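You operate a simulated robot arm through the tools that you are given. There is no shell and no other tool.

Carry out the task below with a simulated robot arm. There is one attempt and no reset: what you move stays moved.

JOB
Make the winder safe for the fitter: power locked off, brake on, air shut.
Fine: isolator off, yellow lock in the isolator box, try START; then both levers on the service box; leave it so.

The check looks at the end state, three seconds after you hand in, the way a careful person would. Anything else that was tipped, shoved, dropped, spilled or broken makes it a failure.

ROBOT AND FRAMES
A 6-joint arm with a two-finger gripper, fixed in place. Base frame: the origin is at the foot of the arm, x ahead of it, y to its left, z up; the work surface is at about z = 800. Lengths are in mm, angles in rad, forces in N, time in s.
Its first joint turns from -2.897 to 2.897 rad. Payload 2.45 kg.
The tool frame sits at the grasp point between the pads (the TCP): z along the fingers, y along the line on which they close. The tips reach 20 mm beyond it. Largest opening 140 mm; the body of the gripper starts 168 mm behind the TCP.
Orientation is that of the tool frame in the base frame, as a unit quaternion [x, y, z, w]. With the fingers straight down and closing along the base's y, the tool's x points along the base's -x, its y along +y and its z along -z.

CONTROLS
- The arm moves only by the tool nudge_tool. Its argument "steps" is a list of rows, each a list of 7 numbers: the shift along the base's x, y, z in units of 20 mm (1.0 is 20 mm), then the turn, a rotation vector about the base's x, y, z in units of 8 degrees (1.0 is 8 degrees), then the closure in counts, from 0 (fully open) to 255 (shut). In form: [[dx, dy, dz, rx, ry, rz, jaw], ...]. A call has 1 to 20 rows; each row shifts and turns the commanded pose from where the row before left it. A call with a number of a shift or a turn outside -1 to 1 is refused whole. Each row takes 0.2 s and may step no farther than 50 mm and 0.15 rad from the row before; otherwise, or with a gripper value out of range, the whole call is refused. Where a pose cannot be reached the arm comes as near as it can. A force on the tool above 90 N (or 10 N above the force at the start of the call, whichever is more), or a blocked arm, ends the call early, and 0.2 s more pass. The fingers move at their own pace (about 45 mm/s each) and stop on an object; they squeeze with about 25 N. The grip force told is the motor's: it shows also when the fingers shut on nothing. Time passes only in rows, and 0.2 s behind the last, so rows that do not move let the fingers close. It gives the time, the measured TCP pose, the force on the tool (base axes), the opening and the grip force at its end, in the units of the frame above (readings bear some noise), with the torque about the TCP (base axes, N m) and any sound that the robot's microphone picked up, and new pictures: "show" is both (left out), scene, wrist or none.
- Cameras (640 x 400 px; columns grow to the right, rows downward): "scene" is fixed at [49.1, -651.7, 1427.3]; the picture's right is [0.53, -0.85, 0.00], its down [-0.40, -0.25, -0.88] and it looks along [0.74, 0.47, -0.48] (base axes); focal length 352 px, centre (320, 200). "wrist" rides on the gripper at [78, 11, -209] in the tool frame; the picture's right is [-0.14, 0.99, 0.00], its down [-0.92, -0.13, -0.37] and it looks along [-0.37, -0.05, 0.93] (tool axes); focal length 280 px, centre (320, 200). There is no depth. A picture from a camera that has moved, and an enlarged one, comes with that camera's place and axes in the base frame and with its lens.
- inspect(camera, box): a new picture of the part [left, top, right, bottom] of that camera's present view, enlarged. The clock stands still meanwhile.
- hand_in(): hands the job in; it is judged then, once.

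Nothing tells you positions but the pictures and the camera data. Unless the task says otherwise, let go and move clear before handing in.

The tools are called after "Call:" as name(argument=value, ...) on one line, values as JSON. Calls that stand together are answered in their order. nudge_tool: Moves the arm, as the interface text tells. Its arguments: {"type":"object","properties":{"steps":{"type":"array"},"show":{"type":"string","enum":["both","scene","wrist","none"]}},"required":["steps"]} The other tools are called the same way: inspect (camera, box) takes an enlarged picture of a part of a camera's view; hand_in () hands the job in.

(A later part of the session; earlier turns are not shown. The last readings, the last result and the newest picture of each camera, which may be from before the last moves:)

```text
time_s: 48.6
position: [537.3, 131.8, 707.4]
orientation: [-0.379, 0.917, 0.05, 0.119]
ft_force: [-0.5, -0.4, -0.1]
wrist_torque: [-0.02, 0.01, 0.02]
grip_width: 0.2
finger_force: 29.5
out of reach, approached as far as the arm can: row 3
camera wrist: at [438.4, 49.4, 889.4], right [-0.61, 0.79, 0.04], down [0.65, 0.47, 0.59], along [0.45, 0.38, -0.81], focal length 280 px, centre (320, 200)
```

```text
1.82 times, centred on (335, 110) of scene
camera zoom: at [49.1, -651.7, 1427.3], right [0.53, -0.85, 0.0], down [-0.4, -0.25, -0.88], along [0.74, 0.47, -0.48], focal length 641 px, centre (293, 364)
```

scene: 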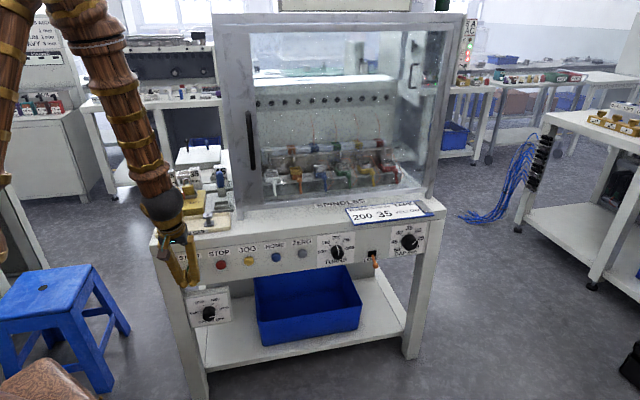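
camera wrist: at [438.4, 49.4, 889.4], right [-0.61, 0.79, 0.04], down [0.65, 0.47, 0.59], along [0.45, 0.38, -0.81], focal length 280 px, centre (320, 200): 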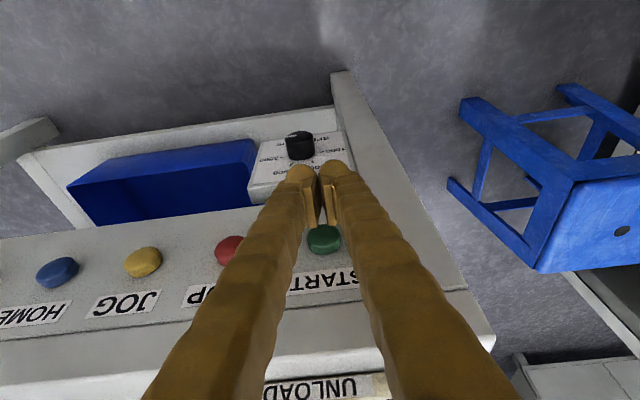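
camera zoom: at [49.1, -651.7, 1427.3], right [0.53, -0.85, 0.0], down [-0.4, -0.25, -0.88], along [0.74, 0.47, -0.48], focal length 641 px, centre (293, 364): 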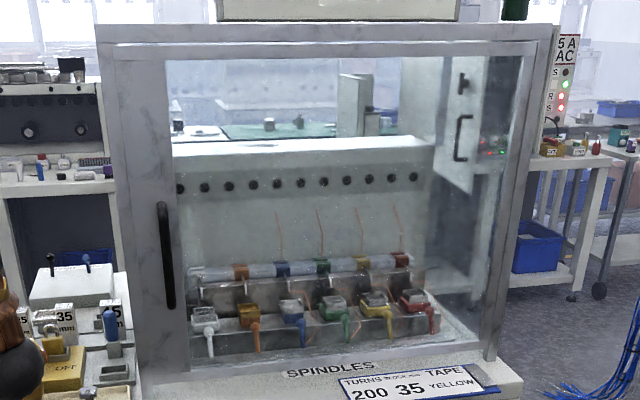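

The machine stayed dead after START. Now for the service box: I'll rise straight up, then move over for a better look at the two levers.

Call:
nudge_tool(steps=[[0, 0, 1, 0, 0, 0, 255], [0, 0, 1, 0, 0, 0, 255], [0, 0, 1, 0, 0, 0, 255], [0, 0, 1, 0, 0, 0, 255], [0, 0, 1, 0, 0, 0, 255], [0, 0, 1, 0, 0, 0, 255], [0, 0, 1, 0, 0, 0, 255], [0, 0, 1, 0, 0, 0, 255], [0, 0, 1, 0, 0, 0, 255], [0, 0, 1, 0, 0, 0, 255], [0, 0, 1, 0, 0, 0, 255], [0, 0, 1, 0, 0, 0, 255], [0, 0, 1, 0, 0, 0, 255], [0, 0, 1, 0, 0, 0, 255], [0, 0, 1, 0, 0, 0, 255], [0, 0, 1, 0, 0, 0, 255], [0, 0, 1, 0, 0, 0, 255]], show="scene")

```text
time_s: 52.2
position: [538.1, 133.3, 1046.3]
orientation: [-0.379, 0.916, 0.05, 0.12]
ft_force: [0.6, 0.4, 0.9]
wrist_torque: [0.0, -0.01, 0.03]
grip_width: 0.3
finger_force: 29.3
```

scene: 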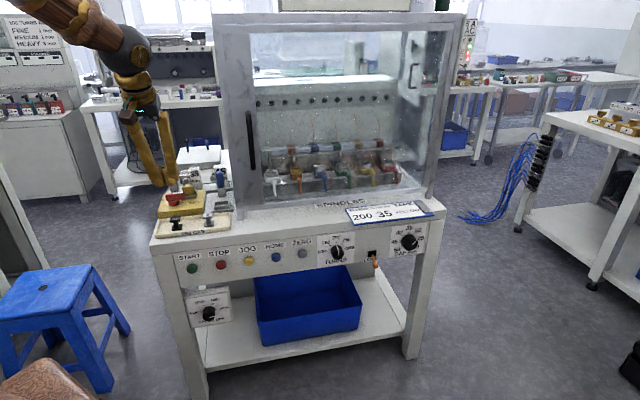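

Call:
nudge_tool(steps=[[0.844, 0.95, 0.2, 0.102, -0.102, 0, 0], [0.844, 0.95, 0.2, 0.102, -0.102, 0, 0], [0.844, 0.95, 0.2, 0.102, -0.102, 0, 0], [0.844, 0.95, 0.2, 0.102, -0.102, 0, 0], [0.844, 0.95, 0.2, 0.102, -0.102, 0, 0], [0.844, 0.95, 0.2, 0.102, -0.102, 0, 0], [0.844, 0.95, 0.2, 0.102, -0.102, 0, 0], [0.844, 0.95, 0.2, 0.102, -0.102, 0, 0], [0.844, 0.95, 0.2, 0.102, -0.102, 0, 0], [0.844, 0.95, 0.2, 0.102, -0.102, 0, 0], [0.844, 0.95, 0.2, 0.102, -0.102, 0, 0], [0.844, 0.95, 0.2, 0.102, -0.102, 0, 0], [0.844, 0.95, 0.2, 0.102, -0.102, 0, 0]], show="both")

```text
time_s: 55.0
position: [758.3, 378.6, 1098.4]
orientation: [-0.369, 0.892, 0.099, 0.239]
ft_force: [-0.1, -0.2, -0.9]
wrist_torque: [0.0, 0.01, 0.0]
grip_width: 139.9
finger_force: 0.0
camera wrist: at [628.0, 265.0, 1241.1], right [-0.62, 0.78, 0.07], down [0.52, 0.34, 0.78], along [0.59, 0.52, -0.62], focal length 280 px, centre (320, 200)
```

scene: 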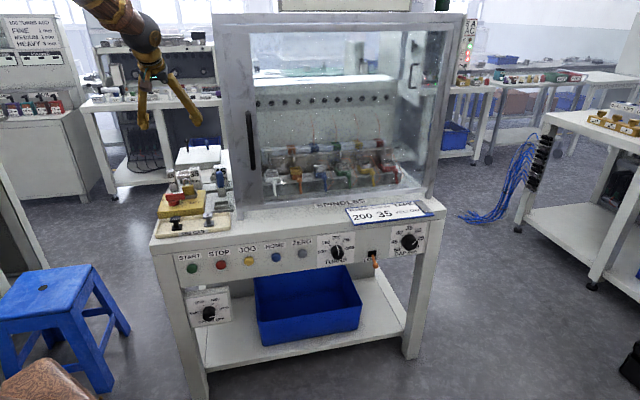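
wrist: 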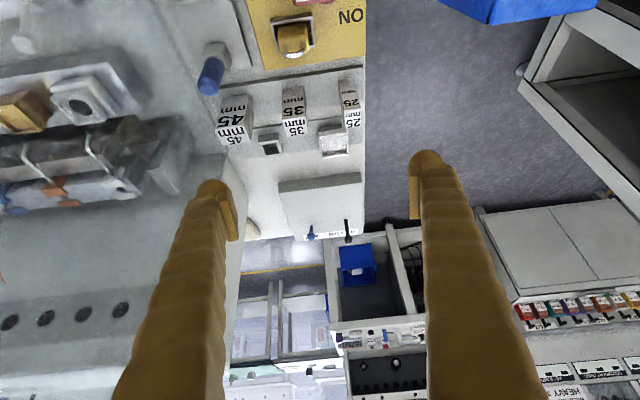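

Call:
inspect(camera="wrist", box=[260, 160, 380, 260])

Call:
inspect(camera="scene", box=[164, 134, 236, 179])

Call:
inspect(camera="wrist", box=[290, 210, 370, 260])

```text
4.00 times, centred on (320, 210) of wrist
camera zoom: at [628.0, 265.0, 1241.1], right [-0.62, 0.78, 0.07], down [0.52, 0.34, 0.78], along [0.59, 0.52, -0.62], focal length 1122 px, centre (320, 160)
```

zoom: 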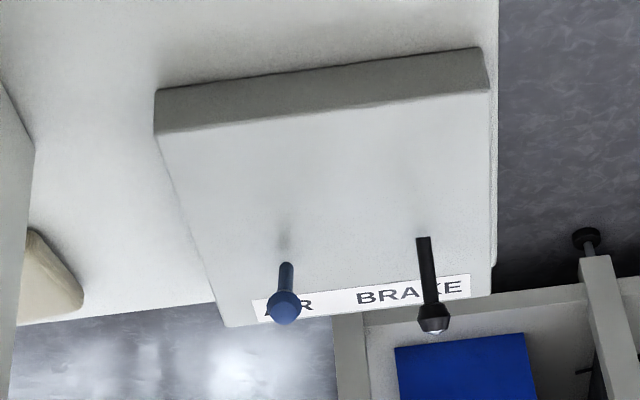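

```text
8.89 times, centred on (200, 156) of scene
camera zoom: at [49.1, -651.7, 1427.3], right [0.53, -0.85, 0.0], down [-0.4, -0.25, -0.88], along [0.74, 0.47, -0.48], focal length 3132 px, centre (1387, 587)
```

zoom: 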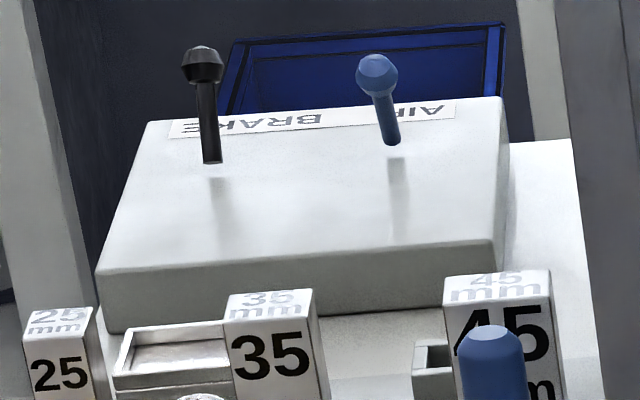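

```text
8.00 times, centred on (330, 235) of wrist
camera zoom: at [628.0, 265.0, 1241.1], right [-0.62, 0.78, 0.07], down [0.52, 0.34, 0.78], along [0.59, 0.52, -0.62], focal length 2243 px, centre (240, -80)
```

zoom: 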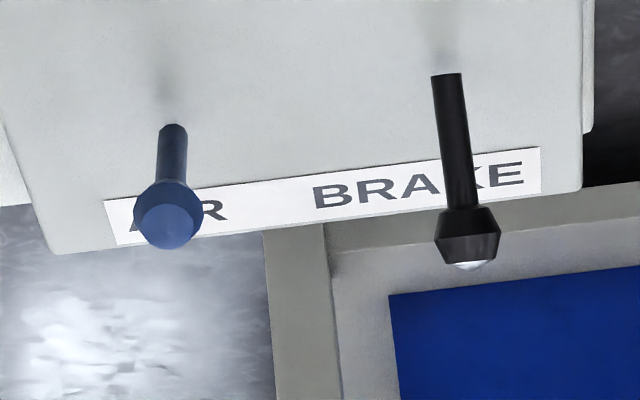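

Both levers stand on the far part of the service box: BRAKE (black) leans away from the operator, AIR (blue) leans slightly towards the operator. I'll bring the camera closer to look for markings and exact geometry.

Call:
nudge_tool(steps=[[0.9, 0.83, -0.5, 0.166, -0.166, 0, 0], [0.9, 0.83, -0.5, 0.166, -0.166, 0, 0], [0.9, 0.83, -0.5, 0.166, -0.166, 0, 0], [0.9, 0.83, -0.5, 0.166, -0.166, 0, 0], [0.9, 0.83, -0.5, 0.166, -0.166, 0, 0], [0.9, 0.83, -0.5, 0.166, -0.166, 0, 0], [0.9, 0.83, -0.5, 0.166, -0.166, 0, 0], [0.9, 0.83, -0.5, 0.166, -0.166, 0, 0]], show="both")

Call:
inspect(camera="wrist", box=[220, 130, 420, 260])

```text
time_s: 56.8
position: [901.2, 513.2, 1018.8]
orientation: [-0.353, 0.853, 0.147, 0.356]
ft_force: [-0.6, 0.4, 1.0]
wrist_torque: [-0.01, 0.0, 0.0]
grip_width: 140.0
finger_force: 0.0
camera wrist: at [749.9, 377.7, 1111.3], right [-0.63, 0.77, 0.1], down [0.36, 0.18, 0.91], along [0.68, 0.61, -0.4], focal length 280 px, centre (320, 200)
```

scene: 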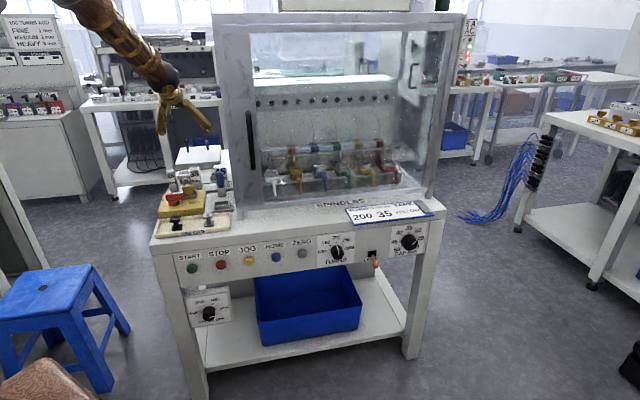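
wrist: 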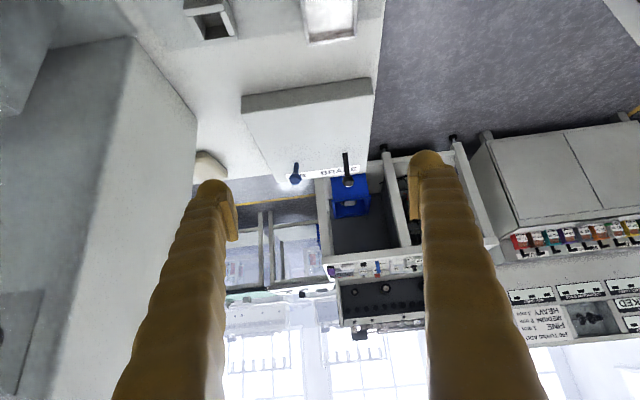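

```text
3.08 times, centred on (320, 195) of wrist
camera zoom: at [749.9, 377.7, 1111.3], right [-0.63, 0.77, 0.1], down [0.36, 0.18, 0.91], along [0.68, 0.61, -0.4], focal length 863 px, centre (320, 215)
```

zoom: 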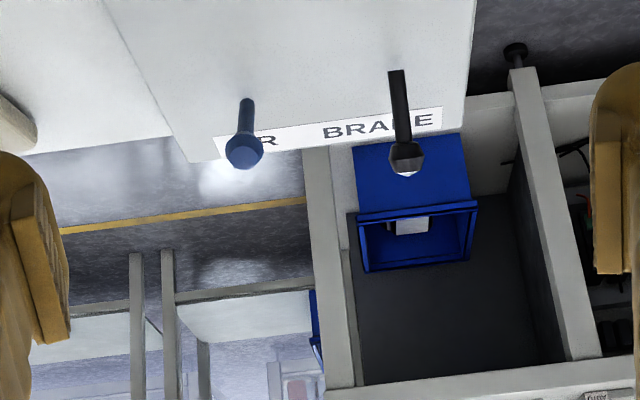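

The lever geometry is now consistent: BRAKE pivots at about machine (235, 1238), tip (235, 1263, 883), leaning about +30° away. AIR's tip is at (326, 1218, 886), leaning about 30° towards the operator. Both need to be swung to the opposite side, so I'll tilt to 60° and move out towards BRAKE at a safe height, testing reach.

Call:
nudge_tool(steps=[[0.49, 0.835, -0.3, 0.163, -0.163, 0, 0], [0.49, 0.835, -0.3, 0.163, -0.163, 0, 0], [0.49, 0.835, -0.3, 0.163, -0.163, 0, 40], [0.49, 0.835, -0.3, 0.163, -0.163, 0, 80], [0.49, 0.835, -0.3, 0.163, -0.163, 0, 120], [0.49, 0.835, -0.3, 0.163, -0.163, 0, 155], [0.49, 0.835, -0.3, 0.163, -0.163, 0, 155], [0.49, 0.835, -0.3, 0.163, -0.163, 0, 155]], show="both")

```text
time_s: 58.6
position: [978.8, 647.4, 970.5]
orientation: [-0.332, 0.801, 0.191, 0.46]
ft_force: [0.2, -0.4, -0.1]
wrist_torque: [-0.03, 0.04, 0.07]
grip_width: 55.0
finger_force: 0.1
camera wrist: at [816.1, 498.8, 1008.9], right [-0.65, 0.75, 0.12], down [0.19, 0.01, 0.98], along [0.73, 0.66, -0.15], focal length 280 px, centre (320, 200)
```

scene: 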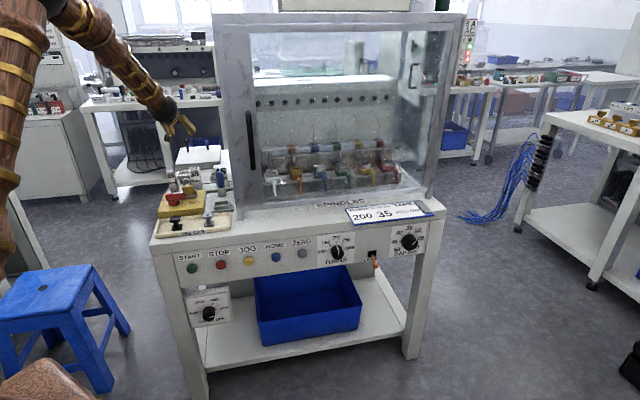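
wrist: 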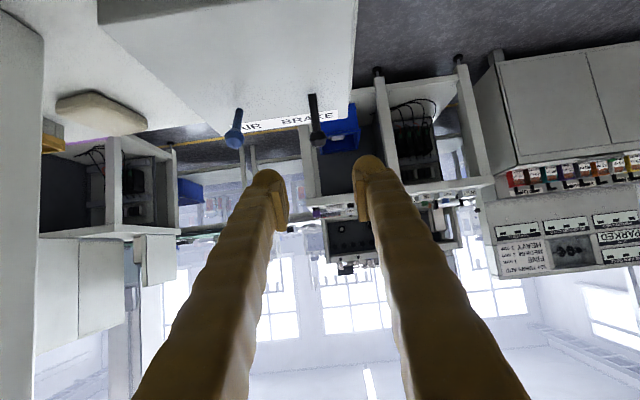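

Reach is fine at 60° tilt, and BRAKE shows between the open fingers. I'll zoom in to pin down its ball before moving in.

Call:
inspect(camera="wrist", box=[210, 70, 370, 190])

Call:
inspect(camera="scene", box=[150, 80, 246, 180])

```text
3.33 times, centred on (290, 130) of wrist
camera zoom: at [816.1, 498.8, 1008.9], right [-0.65, 0.75, 0.12], down [0.19, 0.01, 0.98], along [0.73, 0.66, -0.15], focal length 935 px, centre (420, 433)
```

zoom: 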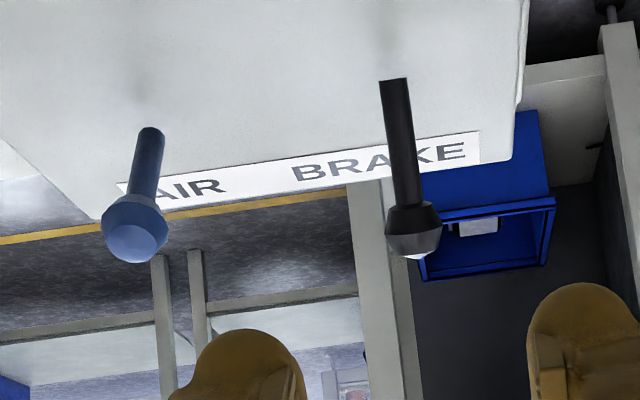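

```text
4.00 times, centred on (198, 130) of scene
camera zoom: at [49.1, -651.7, 1427.3], right [0.53, -0.85, 0.0], down [-0.4, -0.25, -0.88], along [0.74, 0.47, -0.48], focal length 1410 px, centre (808, 480)
```

zoom: 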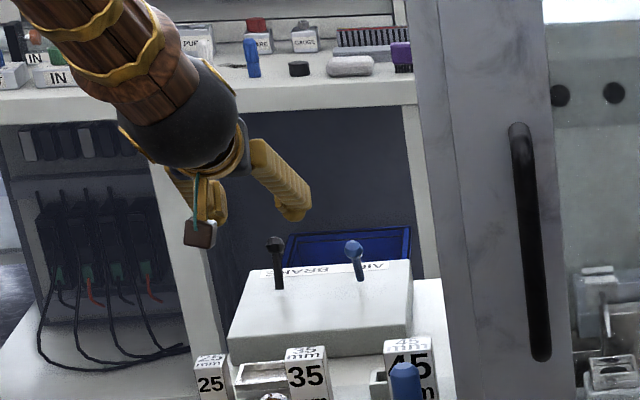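

BRAKE's ball is at machine (235, 1263, 883), confirmed by three views. I'll advance about 70% of the way and check reach and clearance.

Call:
nudge_tool(steps=[[0.71, 0.7, -0.775, 0, 0, 0, 155], [0.71, 0.7, -0.775, 0, 0, 0, 155], [0.71, 0.7, -0.775, 0, 0, 0, 155], [0.71, 0.7, -0.775, 0, 0, 0, 155]], show="both")

Call:
inspect(camera="wrist", box=[210, 90, 410, 240])

Call:
inspect(camera="scene", box=[150, 90, 246, 190])

```text
time_s: 59.6
position: [1036.2, 702.9, 909.2]
orientation: [-0.332, 0.801, 0.191, 0.461]
ft_force: [-0.3, -0.2, 0.0]
wrist_torque: [-0.01, 0.02, -0.01]
grip_width: 55.1
finger_force: 0.1
camera wrist: at [872.9, 554.9, 947.7], right [-0.65, 0.75, 0.12], down [0.19, 0.01, 0.98], along [0.73, 0.66, -0.15], focal length 280 px, centre (320, 200)
```

scene: 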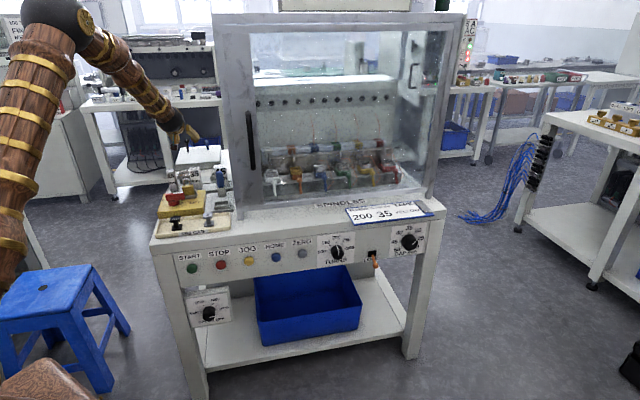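
wrist: 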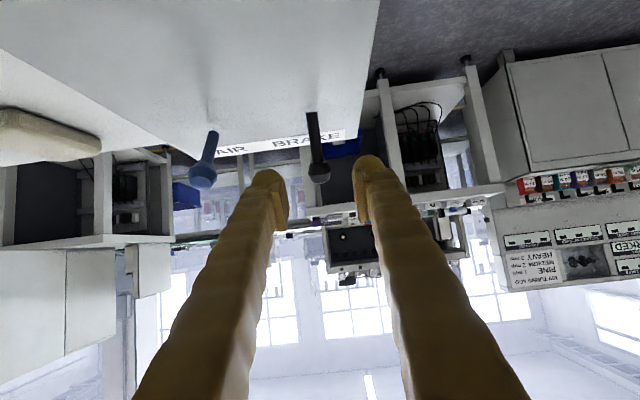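

```text
2.67 times, centred on (310, 165) of wrist
camera zoom: at [872.9, 554.9, 947.7], right [-0.65, 0.75, 0.12], down [0.19, 0.01, 0.98], along [0.73, 0.66, -0.15], focal length 748 px, centre (347, 293)
```

zoom: 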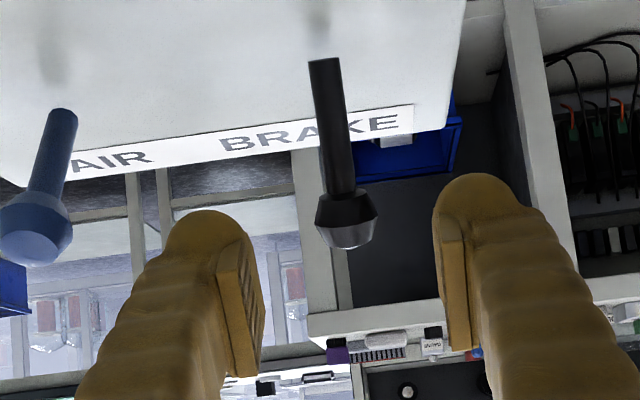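

```text
4.00 times, centred on (198, 140) of scene
camera zoom: at [49.1, -651.7, 1427.3], right [0.53, -0.85, 0.0], down [-0.4, -0.25, -0.88], along [0.74, 0.47, -0.48], focal length 1410 px, centre (808, 440)
```

zoom: 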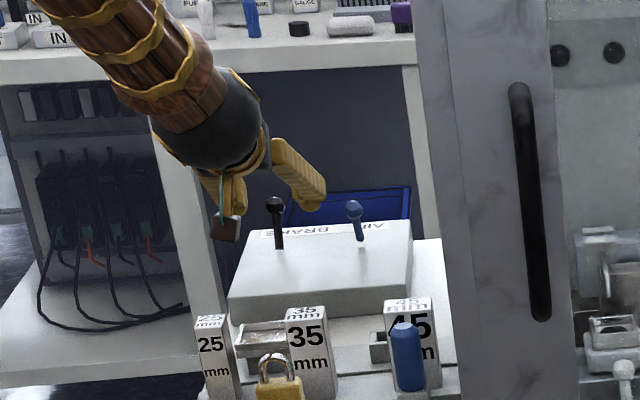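

All aligned: BRAKE's ball is centred between the fingers. Moving in the last 33 mm forward and 27 mm down, then closing.

Call:
nudge_tool(steps=[[0.39, 0.39, -0.45, 0, 0, 0, 155], [0.39, 0.39, -0.45, 0, 0, 0, 155], [0.39, 0.39, -0.45, 0, 0, 0, 155], [0, 0, 0, 0, 0, 0, 155]], show="both")

Call:
inspect(camera="wrist", box=[210, 90, 410, 240])

Call:
inspect(camera="scene", box=[150, 90, 246, 190])

```text
time_s: 60.6
position: [1060.3, 727.0, 881.6]
orientation: [-0.331, 0.801, 0.191, 0.46]
ft_force: [-0.1, -0.7, 1.0]
wrist_torque: [-0.01, -0.01, 0.01]
grip_width: 54.9
finger_force: 0.0
camera wrist: at [895.9, 578.2, 919.4], right [-0.65, 0.75, 0.12], down [0.19, 0.01, 0.98], along [0.73, 0.66, -0.15], focal length 280 px, centre (320, 200)
```

scene: 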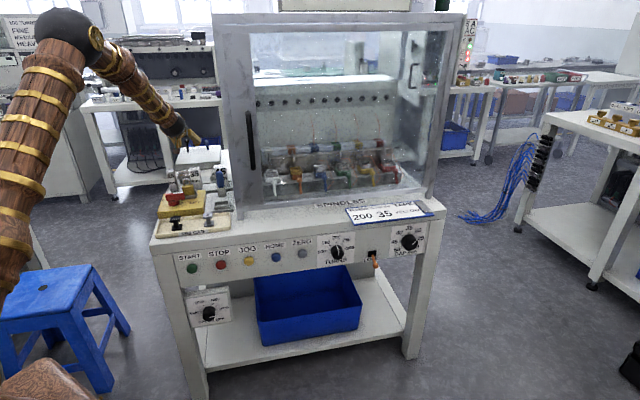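
wrist: 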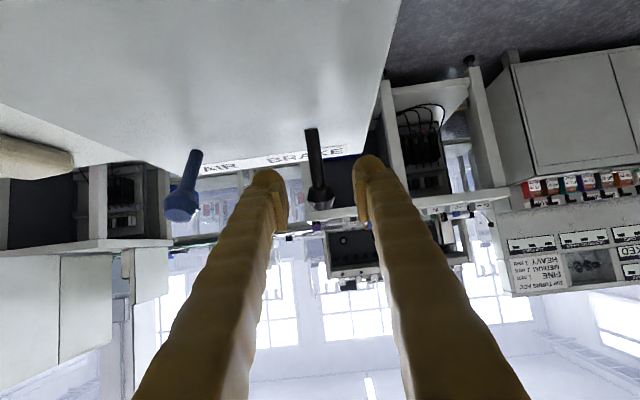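

```text
2.67 times, centred on (310, 165) of wrist
camera zoom: at [895.9, 578.2, 919.4], right [-0.65, 0.75, 0.12], down [0.19, 0.01, 0.98], along [0.73, 0.66, -0.15], focal length 748 px, centre (347, 293)
```

zoom: 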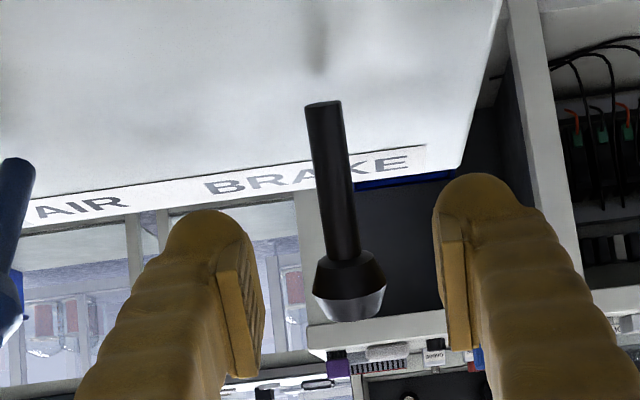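

```text
4.00 times, centred on (198, 140) of scene
camera zoom: at [49.1, -651.7, 1427.3], right [0.53, -0.85, 0.0], down [-0.4, -0.25, -0.88], along [0.74, 0.47, -0.48], focal length 1410 px, centre (808, 440)
```

zoom: 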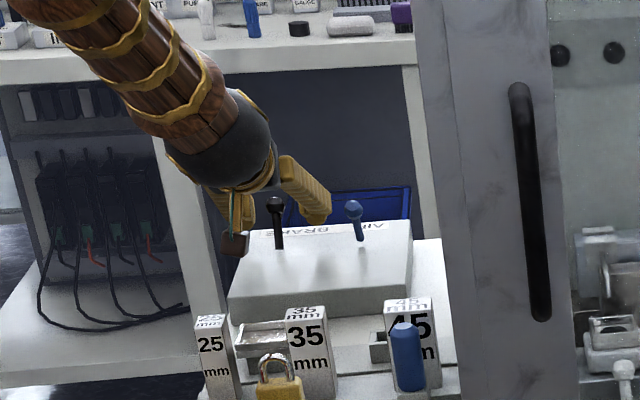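

The ball sits at the TCP within a few mm. Closing on it.

Call:
nudge_tool(steps=[[0, 0, 0, 0, 0, 0, 185], [0, 0, 0, 0, 0, 0, 215], [0, 0, 0, 0, 0, 0, 245], [0, 0, 0, 0, 0, 0, 255], [0, 0, 0, 0, 0, 0, 255]], show="wrist")

Call:
inspect(camera="wrist", box=[210, 90, 410, 240])

```text
time_s: 61.8
position: [1058.8, 725.7, 881.5]
orientation: [-0.332, 0.801, 0.192, 0.46]
ft_force: [-10.4, 9.8, -0.4]
wrist_torque: [0.0, -0.02, -0.14]
grip_width: 16.6
finger_force: 42.4
camera wrist: at [895.3, 578.7, 919.3], right [-0.65, 0.75, 0.12], down [0.19, 0.01, 0.98], along [0.73, 0.66, -0.15], focal length 280 px, centre (320, 200)
```

wrist: 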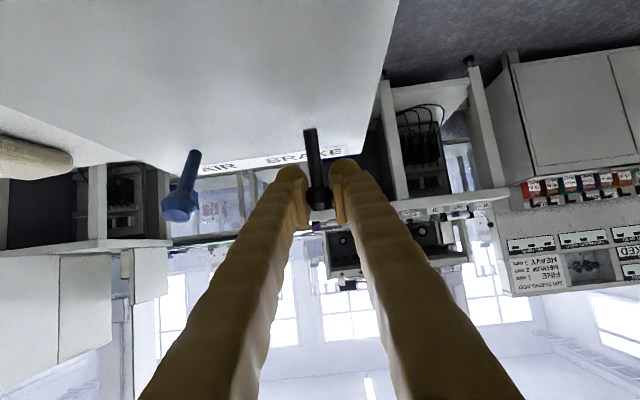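

```text
2.67 times, centred on (310, 165) of wrist
camera zoom: at [895.3, 578.7, 919.3], right [-0.65, 0.75, 0.12], down [0.19, 0.01, 0.98], along [0.73, 0.66, -0.15], focal length 748 px, centre (347, 293)
```

zoom: 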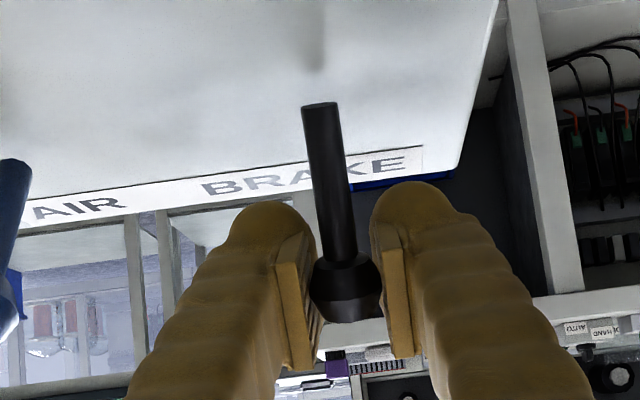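

BRAKE is gripped. I'll pull it towards the operator along its arc, half the swing first, while watching the force.

Call:
nudge_tool(steps=[[-0.014, 0.014, 0, 0, 0, 0, 255], [-0.177, -0.177, 0.123, 0, 0, 0, 255], [-0.187, -0.187, 0.096, 0, 0, 0, 255], [-0.193, -0.193, 0.068, 0, 0, 0, 255], [-0.197, -0.197, 0.04, 0, 0, 0, 255], [0, 0, 0, 0, 0, 0, 255]], show="both")

Call:
inspect(camera="wrist", box=[210, 90, 410, 240])

```text
time_s: 63.2
position: [1043.2, 711.5, 889.8]
orientation: [-0.332, 0.801, 0.191, 0.459]
ft_force: [0.6, 27.8, -0.1]
wrist_torque: [0.69, -0.68, -0.1]
grip_width: 16.8
finger_force: 42.5
camera wrist: at [880.7, 564.1, 926.4], right [-0.65, 0.75, 0.12], down [0.19, 0.01, 0.98], along [0.73, 0.66, -0.15], focal length 280 px, centre (320, 200)
```

scene: 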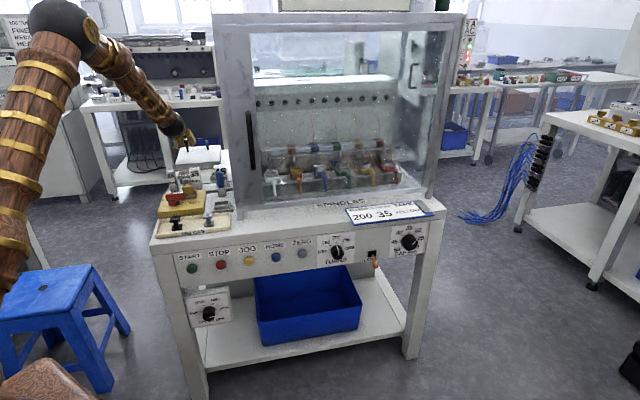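
wrist: 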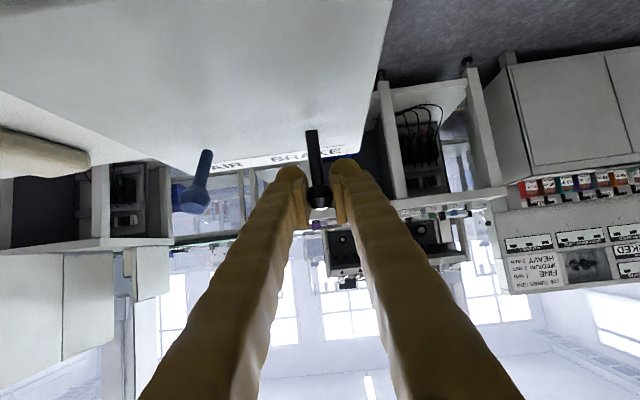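

```text
2.67 times, centred on (310, 165) of wrist
camera zoom: at [880.7, 564.1, 926.4], right [-0.65, 0.75, 0.12], down [0.19, 0.01, 0.98], along [0.73, 0.66, -0.15], focal length 748 px, centre (347, 293)
```

zoom: 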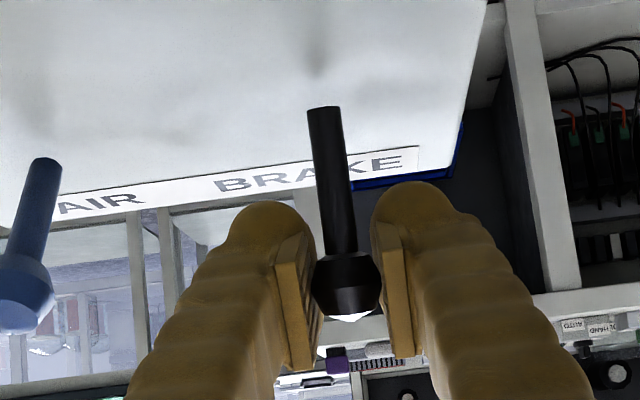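

The lever is following; resistance is about 20 N. Continuing the swing with a small sideways correction.

Call:
nudge_tool(steps=[[-0.22, -0.178, 0.01, 0, 0, 0, 255], [-0.198, -0.198, -0.02, 0, 0, 0, 255], [-0.196, -0.196, -0.049, 0, 0, 0, 255], [0, 0, 0, 0, 0, 0, 255]], show="none")

```text
time_s: 64.2
position: [1031.6, 699.5, 889.3]
orientation: [-0.332, 0.8, 0.191, 0.462]
ft_force: [5.9, 18.5, 19.4]
wrist_torque: [0.64, -0.71, 0.01]
grip_width: 17.4
finger_force: 43.0
```

Call:
nudge_tool(steps=[[-0.19, -0.19, -0.03, 0, 0, 0, 255], [-0.184, -0.184, -0.08, 0, 0, 0, 255], [0, 0, 0, 0, 0, 0, 255]], show="none")

```text
time_s: 65.0
position: [1025.3, 692.5, 885.3]
orientation: [-0.332, 0.801, 0.191, 0.46]
ft_force: [10.3, 12.9, 11.4]
wrist_torque: [0.68, -0.64, -0.01]
grip_width: 17.2
finger_force: 42.4
```

Call:
nudge_tool(steps=[[-0.12, -0.12, -0.07, 0, 0, 0, 255], [0, 0, 0, 0, 0, 0, 255]], show="wrist")

Call:
inspect(camera="wrist", box=[210, 90, 410, 240])

Call:
inspect(camera="scene", box=[150, 100, 246, 180])

```text
time_s: 65.6
position: [1021.4, 690.2, 884.3]
orientation: [-0.332, 0.801, 0.192, 0.46]
ft_force: [13.4, 8.4, 10.9]
wrist_torque: [0.58, -0.54, -0.03]
grip_width: 17.4
finger_force: 42.1
camera wrist: at [858.3, 542.2, 921.2], right [-0.65, 0.75, 0.12], down [0.19, 0.01, 0.98], along [0.73, 0.66, -0.15], focal length 280 px, centre (320, 200)
```

wrist: 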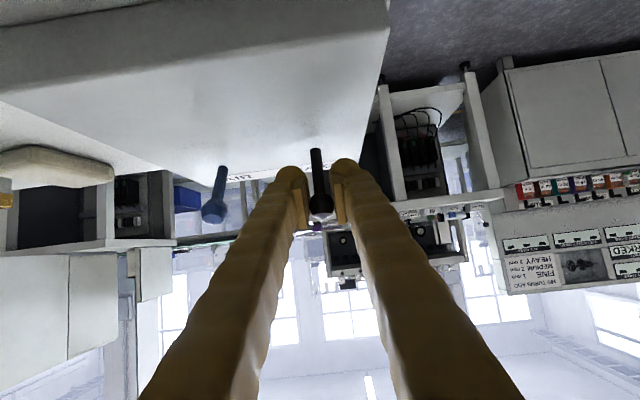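

```text
2.67 times, centred on (310, 165) of wrist
camera zoom: at [858.3, 542.2, 921.2], right [-0.65, 0.75, 0.12], down [0.19, 0.01, 0.98], along [0.73, 0.66, -0.15], focal length 748 px, centre (347, 293)
```

zoom: 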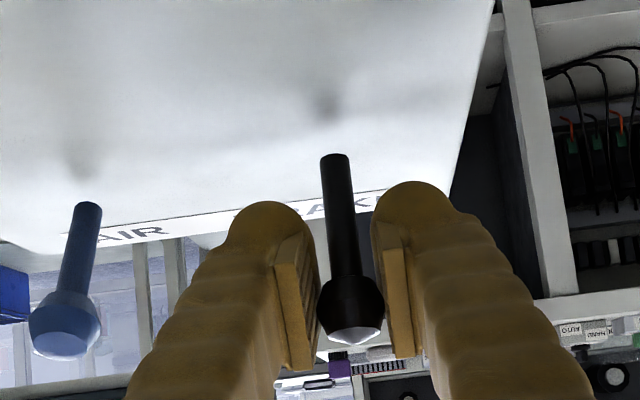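

```text
5.00 times, centred on (198, 140) of scene
camera zoom: at [49.1, -651.7, 1427.3], right [0.53, -0.85, 0.0], down [-0.4, -0.25, -0.88], along [0.74, 0.47, -0.48], focal length 1762 px, centre (930, 500)
```

zoom: 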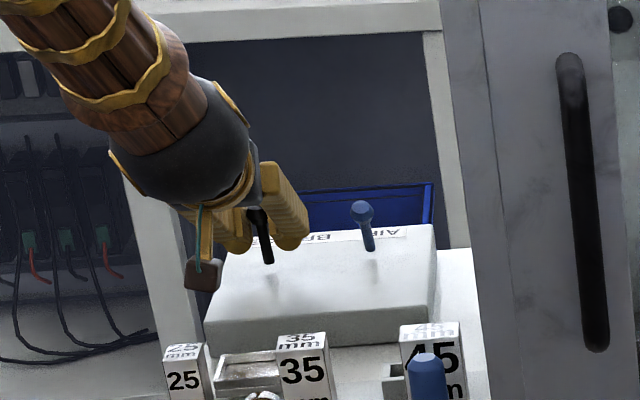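

BRAKE now leans towards the operator but not yet as far as AIR does. I'll keep pulling in small steps until it meets its stop.

Call:
nudge_tool(steps=[[-0.11, -0.11, -0.08, 0, 0, 0, 255], [-0.1, -0.1, -0.08, 0, 0, 0, 255], [0, 0, 0, 0, 0, 0, 255]], show="none")

```text
time_s: 66.4
position: [1017.8, 687.1, 880.8]
orientation: [-0.331, 0.801, 0.191, 0.461]
ft_force: [14.6, 7.8, 10.1]
wrist_torque: [0.69, -0.61, 0.0]
grip_width: 17.1
finger_force: 41.9
```

Call:
nudge_tool(steps=[[-0.1, -0.1, -0.09, 0, 0, 0, 255], [-0.1, -0.1, -0.09, 0, 0, 0, 255], [0, 0, 0, 0, 0, 0, 255]], show="wrist")

Call:
inspect(camera="wrist", box=[210, 90, 410, 240])

```text
time_s: 67.2
position: [1013.4, 681.5, 877.2]
orientation: [-0.331, 0.801, 0.191, 0.46]
ft_force: [10.5, 4.8, 15.3]
wrist_torque: [0.69, -0.58, -0.05]
grip_width: 17.5
finger_force: 42.6
camera wrist: at [850.3, 534.0, 915.2], right [-0.65, 0.75, 0.12], down [0.19, 0.01, 0.98], along [0.73, 0.66, -0.15], focal length 280 px, centre (320, 200)
```

wrist: 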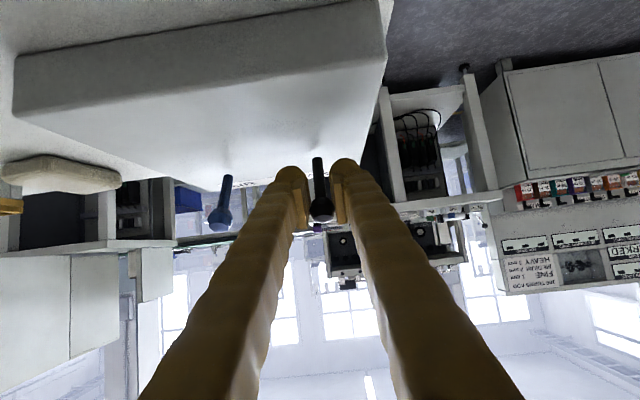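

```text
2.67 times, centred on (310, 165) of wrist
camera zoom: at [850.3, 534.0, 915.2], right [-0.65, 0.75, 0.12], down [0.19, 0.01, 0.98], along [0.73, 0.66, -0.15], focal length 748 px, centre (347, 293)
```

zoom: 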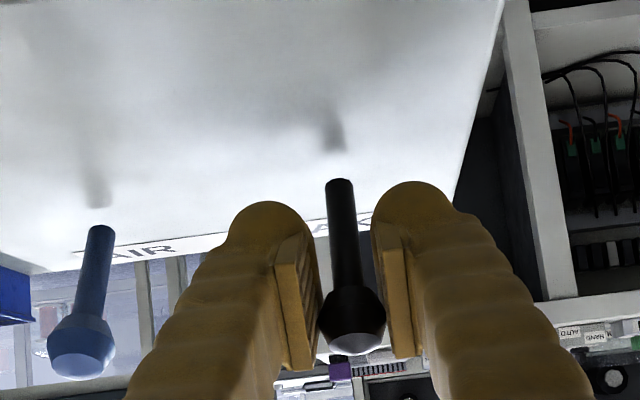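

The ball has slid about 12 mm along the pads, so the lever lags the gripper. I'll open, see where the lever really is, and regrip.

Call:
nudge_tool(steps=[[0, 0, 0, 0, 0, 0, 220], [0, 0, 0, 0, 0, 0, 180], [0, 0, 0, 0, 0, 0, 160], [0, 0, 0, 0, 0, 0, 160]], show="wrist")

Call:
inspect(camera="wrist", box=[210, 90, 410, 240])

Call:
inspect(camera="scene", box=[150, 120, 230, 180])

```text
time_s: 68.2
position: [1014.4, 682.0, 877.4]
orientation: [-0.331, 0.801, 0.191, 0.46]
ft_force: [-0.3, 0.3, 0.1]
wrist_torque: [-0.01, 0.01, -0.02]
grip_width: 52.2
finger_force: 0.2
camera wrist: at [850.3, 534.0, 914.7], right [-0.65, 0.75, 0.12], down [0.19, 0.01, 0.98], along [0.73, 0.66, -0.15], focal length 280 px, centre (320, 200)
```

wrist: 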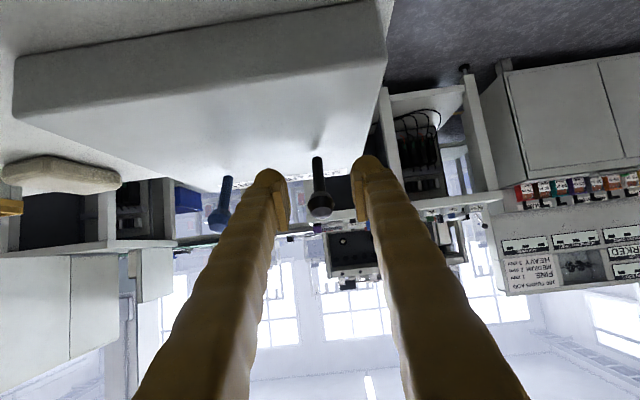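

```text
2.67 times, centred on (310, 165) of wrist
camera zoom: at [850.3, 534.0, 914.7], right [-0.65, 0.75, 0.12], down [0.19, 0.01, 0.98], along [0.73, 0.66, -0.15], focal length 748 px, centre (347, 293)
```

zoom: 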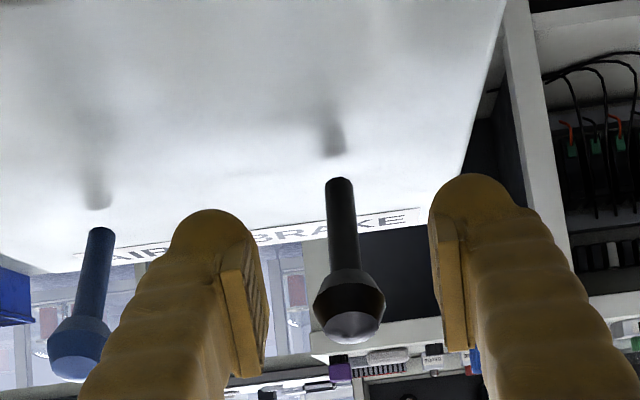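

```text
6.67 times, centred on (190, 150) of scene
camera zoom: at [49.1, -651.7, 1427.3], right [0.53, -0.85, 0.0], down [-0.4, -0.25, -0.88], along [0.74, 0.47, -0.48], focal length 2349 px, centre (1187, 533)
```

zoom: 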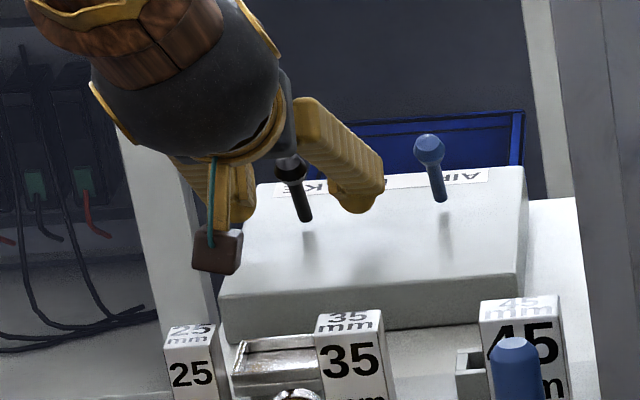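

Once released, the BRAKE lever settled over to the operator side, now parallel to AIR's original lean, so it has flipped. I'll back straight out and move across to AIR.

Call:
nudge_tool(steps=[[-0.61, -0.61, 0.5, 0, 0, 0, 160], [-0.61, -0.61, 0.5, 0, 0, 0, 160], [-0.61, -0.61, 0.5, 0, 0, 0, 160], [0.79, -0.79, 0, 0, 0, 0, 160], [0.79, -0.79, 0, 0, 0, 0, 160], [0.79, -0.79, 0, 0, 0, 0, 160], [0.79, -0.79, 0, 0, 0, 0, 160]], show="both")

Call:
inspect(camera="wrist", box=[210, 90, 450, 240])

Call:
inspect(camera="scene", box=[150, 110, 246, 180])

```text
time_s: 69.8
position: [1041.4, 581.8, 906.4]
orientation: [-0.332, 0.801, 0.191, 0.46]
ft_force: [-0.4, 0.7, 0.0]
wrist_torque: [-0.02, -0.02, 0.01]
grip_width: 52.4
finger_force: 0.0
camera wrist: at [877.3, 434.1, 943.9], right [-0.65, 0.75, 0.12], down [0.19, 0.01, 0.98], along [0.73, 0.66, -0.15], focal length 280 px, centre (320, 200)
```

scene: 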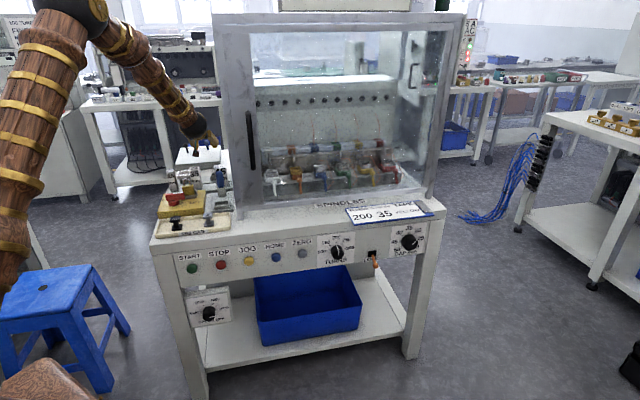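
wrist: 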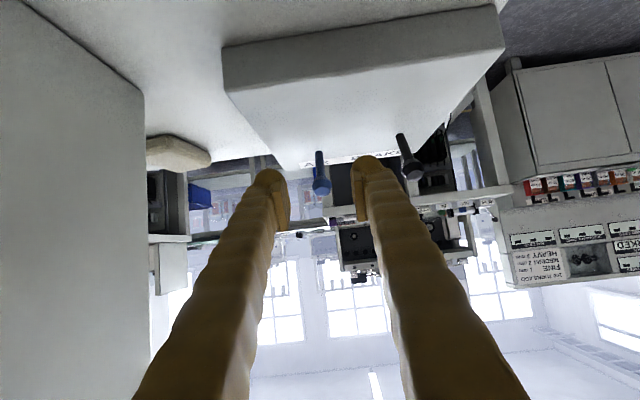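

```text
2.67 times, centred on (330, 165) of wrist
camera zoom: at [877.3, 434.1, 943.9], right [-0.65, 0.75, 0.12], down [0.19, 0.01, 0.98], along [0.73, 0.66, -0.15], focal length 748 px, centre (293, 293)
```

zoom: 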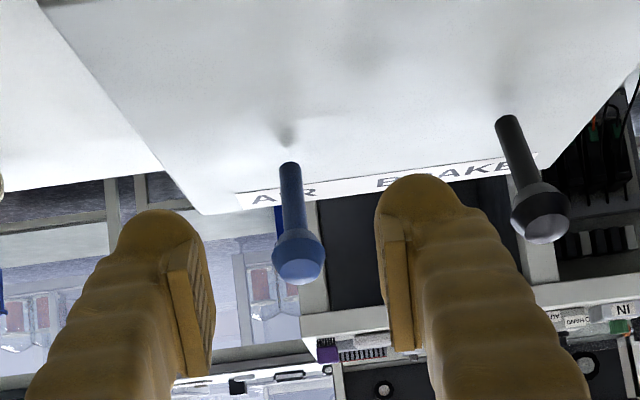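

```text
5.71 times, centred on (198, 145) of scene
camera zoom: at [49.1, -651.7, 1427.3], right [0.53, -0.85, 0.0], down [-0.4, -0.25, -0.88], along [0.74, 0.47, -0.48], focal length 2014 px, centre (1017, 514)
```

zoom: 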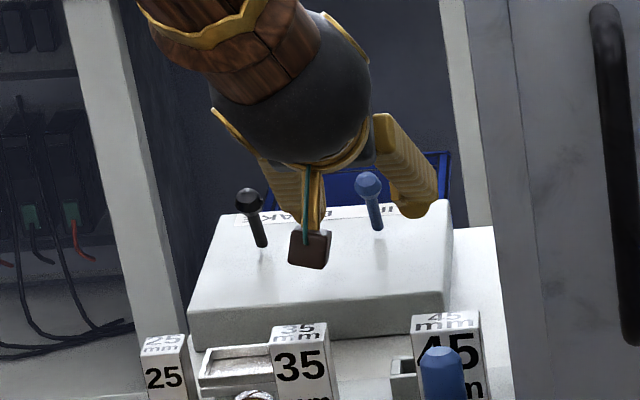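

BRAKE now leans to the operator side, parallel to AIR. AIR's ball is centred between the fingers at (324.5, 1218, 887), so I'll move in and grip it.

Call:
nudge_tool(steps=[[0.61, 0.61, -0.27, 0, 0, 0, 160], [0.61, 0.61, -0.27, 0, 0, 0, 160], [0.61, 0.61, -0.27, 0, 0, 0, 160], [0.61, 0.61, -0.27, 0, 0, 0, 160], [0, 0, 0, 0, 0, 0, 160]], show="wrist")

Call:
inspect(camera="wrist", box=[210, 90, 450, 240])

Call:
inspect(camera="scene", box=[150, 110, 246, 180])

```text
time_s: 71.0
position: [1089.3, 630.6, 884.4]
orientation: [-0.332, 0.801, 0.191, 0.46]
ft_force: [0.7, 1.1, 1.1]
wrist_torque: [0.02, -0.04, -0.02]
grip_width: 52.3
finger_force: 0.1
camera wrist: at [926.0, 483.5, 922.7], right [-0.65, 0.75, 0.12], down [0.19, 0.01, 0.98], along [0.73, 0.66, -0.15], focal length 280 px, centre (320, 200)
```

wrist: 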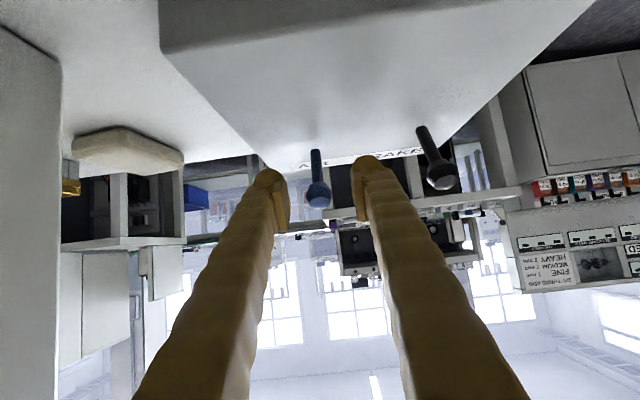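

```text
2.67 times, centred on (330, 165) of wrist
camera zoom: at [926.0, 483.5, 922.7], right [-0.65, 0.75, 0.12], down [0.19, 0.01, 0.98], along [0.73, 0.66, -0.15], focal length 748 px, centre (293, 293)
```

zoom: 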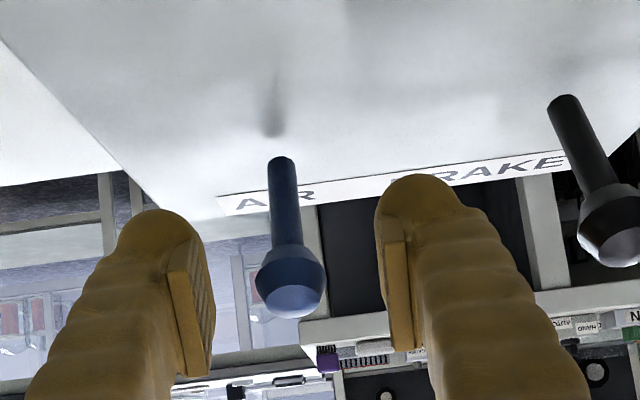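

```text
5.71 times, centred on (198, 145) of scene
camera zoom: at [49.1, -651.7, 1427.3], right [0.53, -0.85, 0.0], down [-0.4, -0.25, -0.88], along [0.74, 0.47, -0.48], focal length 2014 px, centre (1017, 514)
```

zoom: 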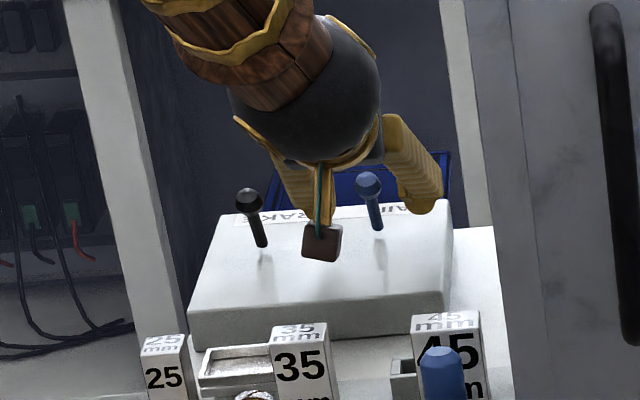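

Aligned on AIR within 2–3 mm and no contact yet. Closing on it.

Call:
nudge_tool(steps=[[0, 0, 0, 0, 0, 0, 190], [0, 0, 0, 0, 0, 0, 220], [0, 0, 0, 0, 0, 0, 250], [0, 0, 0, 0, 0, 0, 255], [0, 0, 0, 0, 0, 0, 255]], show="none")

```text
time_s: 72.2
position: [1089.4, 631.3, 884.7]
orientation: [-0.332, 0.801, 0.192, 0.46]
ft_force: [12.5, -6.7, -1.0]
wrist_torque: [0.03, -0.05, 0.01]
grip_width: 17.1
finger_force: 42.9
```

Gripped. I'll push it away along its arc, half-way first.

Call:
nudge_tool(steps=[[0.016, -0.016, 0, 0, 0, 0, 255], [0.184, 0.184, 0.13, 0, 0, 0, 255], [0.191, 0.191, 0.105, 0, 0, 0, 255], [0.198, 0.198, 0.075, 0, 0, 0, 255], [0.203, 0.203, 0.045, 0, 0, 0, 255], [0, 0, 0, 0, 0, 0, 255]], show="none")

```text
time_s: 73.6
position: [1104.9, 645.9, 892.2]
orientation: [-0.332, 0.801, 0.191, 0.46]
ft_force: [-11.4, -12.5, -10.2]
wrist_torque: [-0.69, 0.63, -0.03]
grip_width: 16.6
finger_force: 42.6
```

Call:
nudge_tool(steps=[[0.205, 0.205, -0.01, 0, 0, 0, 255], [0.205, 0.205, -0.03, 0, 0, 0, 255], [0.203, 0.203, -0.06, 0, 0, 0, 255], [0, 0, 0, 0, 0, 0, 255]], show="wrist")

Call:
inspect(camera="wrist", box=[210, 90, 450, 240])

```text
time_s: 74.6
position: [1117.4, 658.6, 892.8]
orientation: [-0.331, 0.8, 0.191, 0.462]
ft_force: [-8.8, -9.4, 19.4]
wrist_torque: [-0.67, 0.68, -0.01]
grip_width: 16.6
finger_force: 42.3
camera wrist: at [954.5, 510.9, 929.7], right [-0.65, 0.75, 0.12], down [0.19, 0.01, 0.98], along [0.73, 0.66, -0.15], focal length 280 px, centre (320, 200)
```

wrist: 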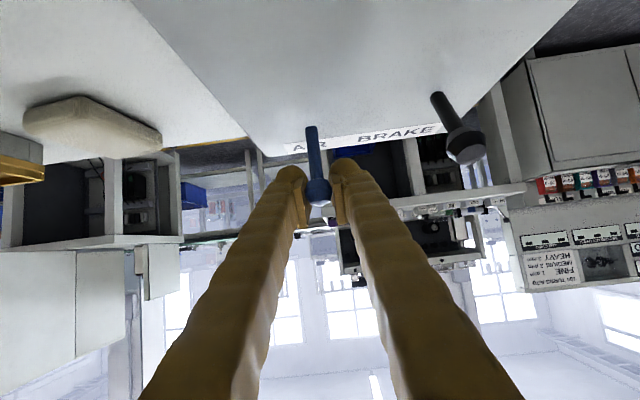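

```text
2.67 times, centred on (330, 165) of wrist
camera zoom: at [954.5, 510.9, 929.7], right [-0.65, 0.75, 0.12], down [0.19, 0.01, 0.98], along [0.73, 0.66, -0.15], focal length 748 px, centre (293, 293)
```

zoom: 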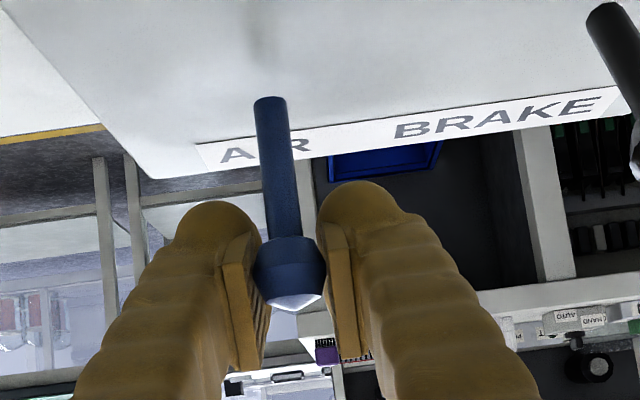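

Call:
nudge_tool(steps=[[0.195, 0.195, -0.06, 0, 0, 0, 255], [0.19, 0.19, -0.1, 0, 0, 0, 255], [0, 0, 0, 0, 0, 0, 255]], show="none")

```text
time_s: 75.4
position: [1125.7, 666.2, 889.0]
orientation: [-0.331, 0.801, 0.191, 0.461]
ft_force: [-9.3, -9.9, 20.9]
wrist_torque: [-0.8, 0.82, 0.01]
grip_width: 16.1
finger_force: 41.5
```

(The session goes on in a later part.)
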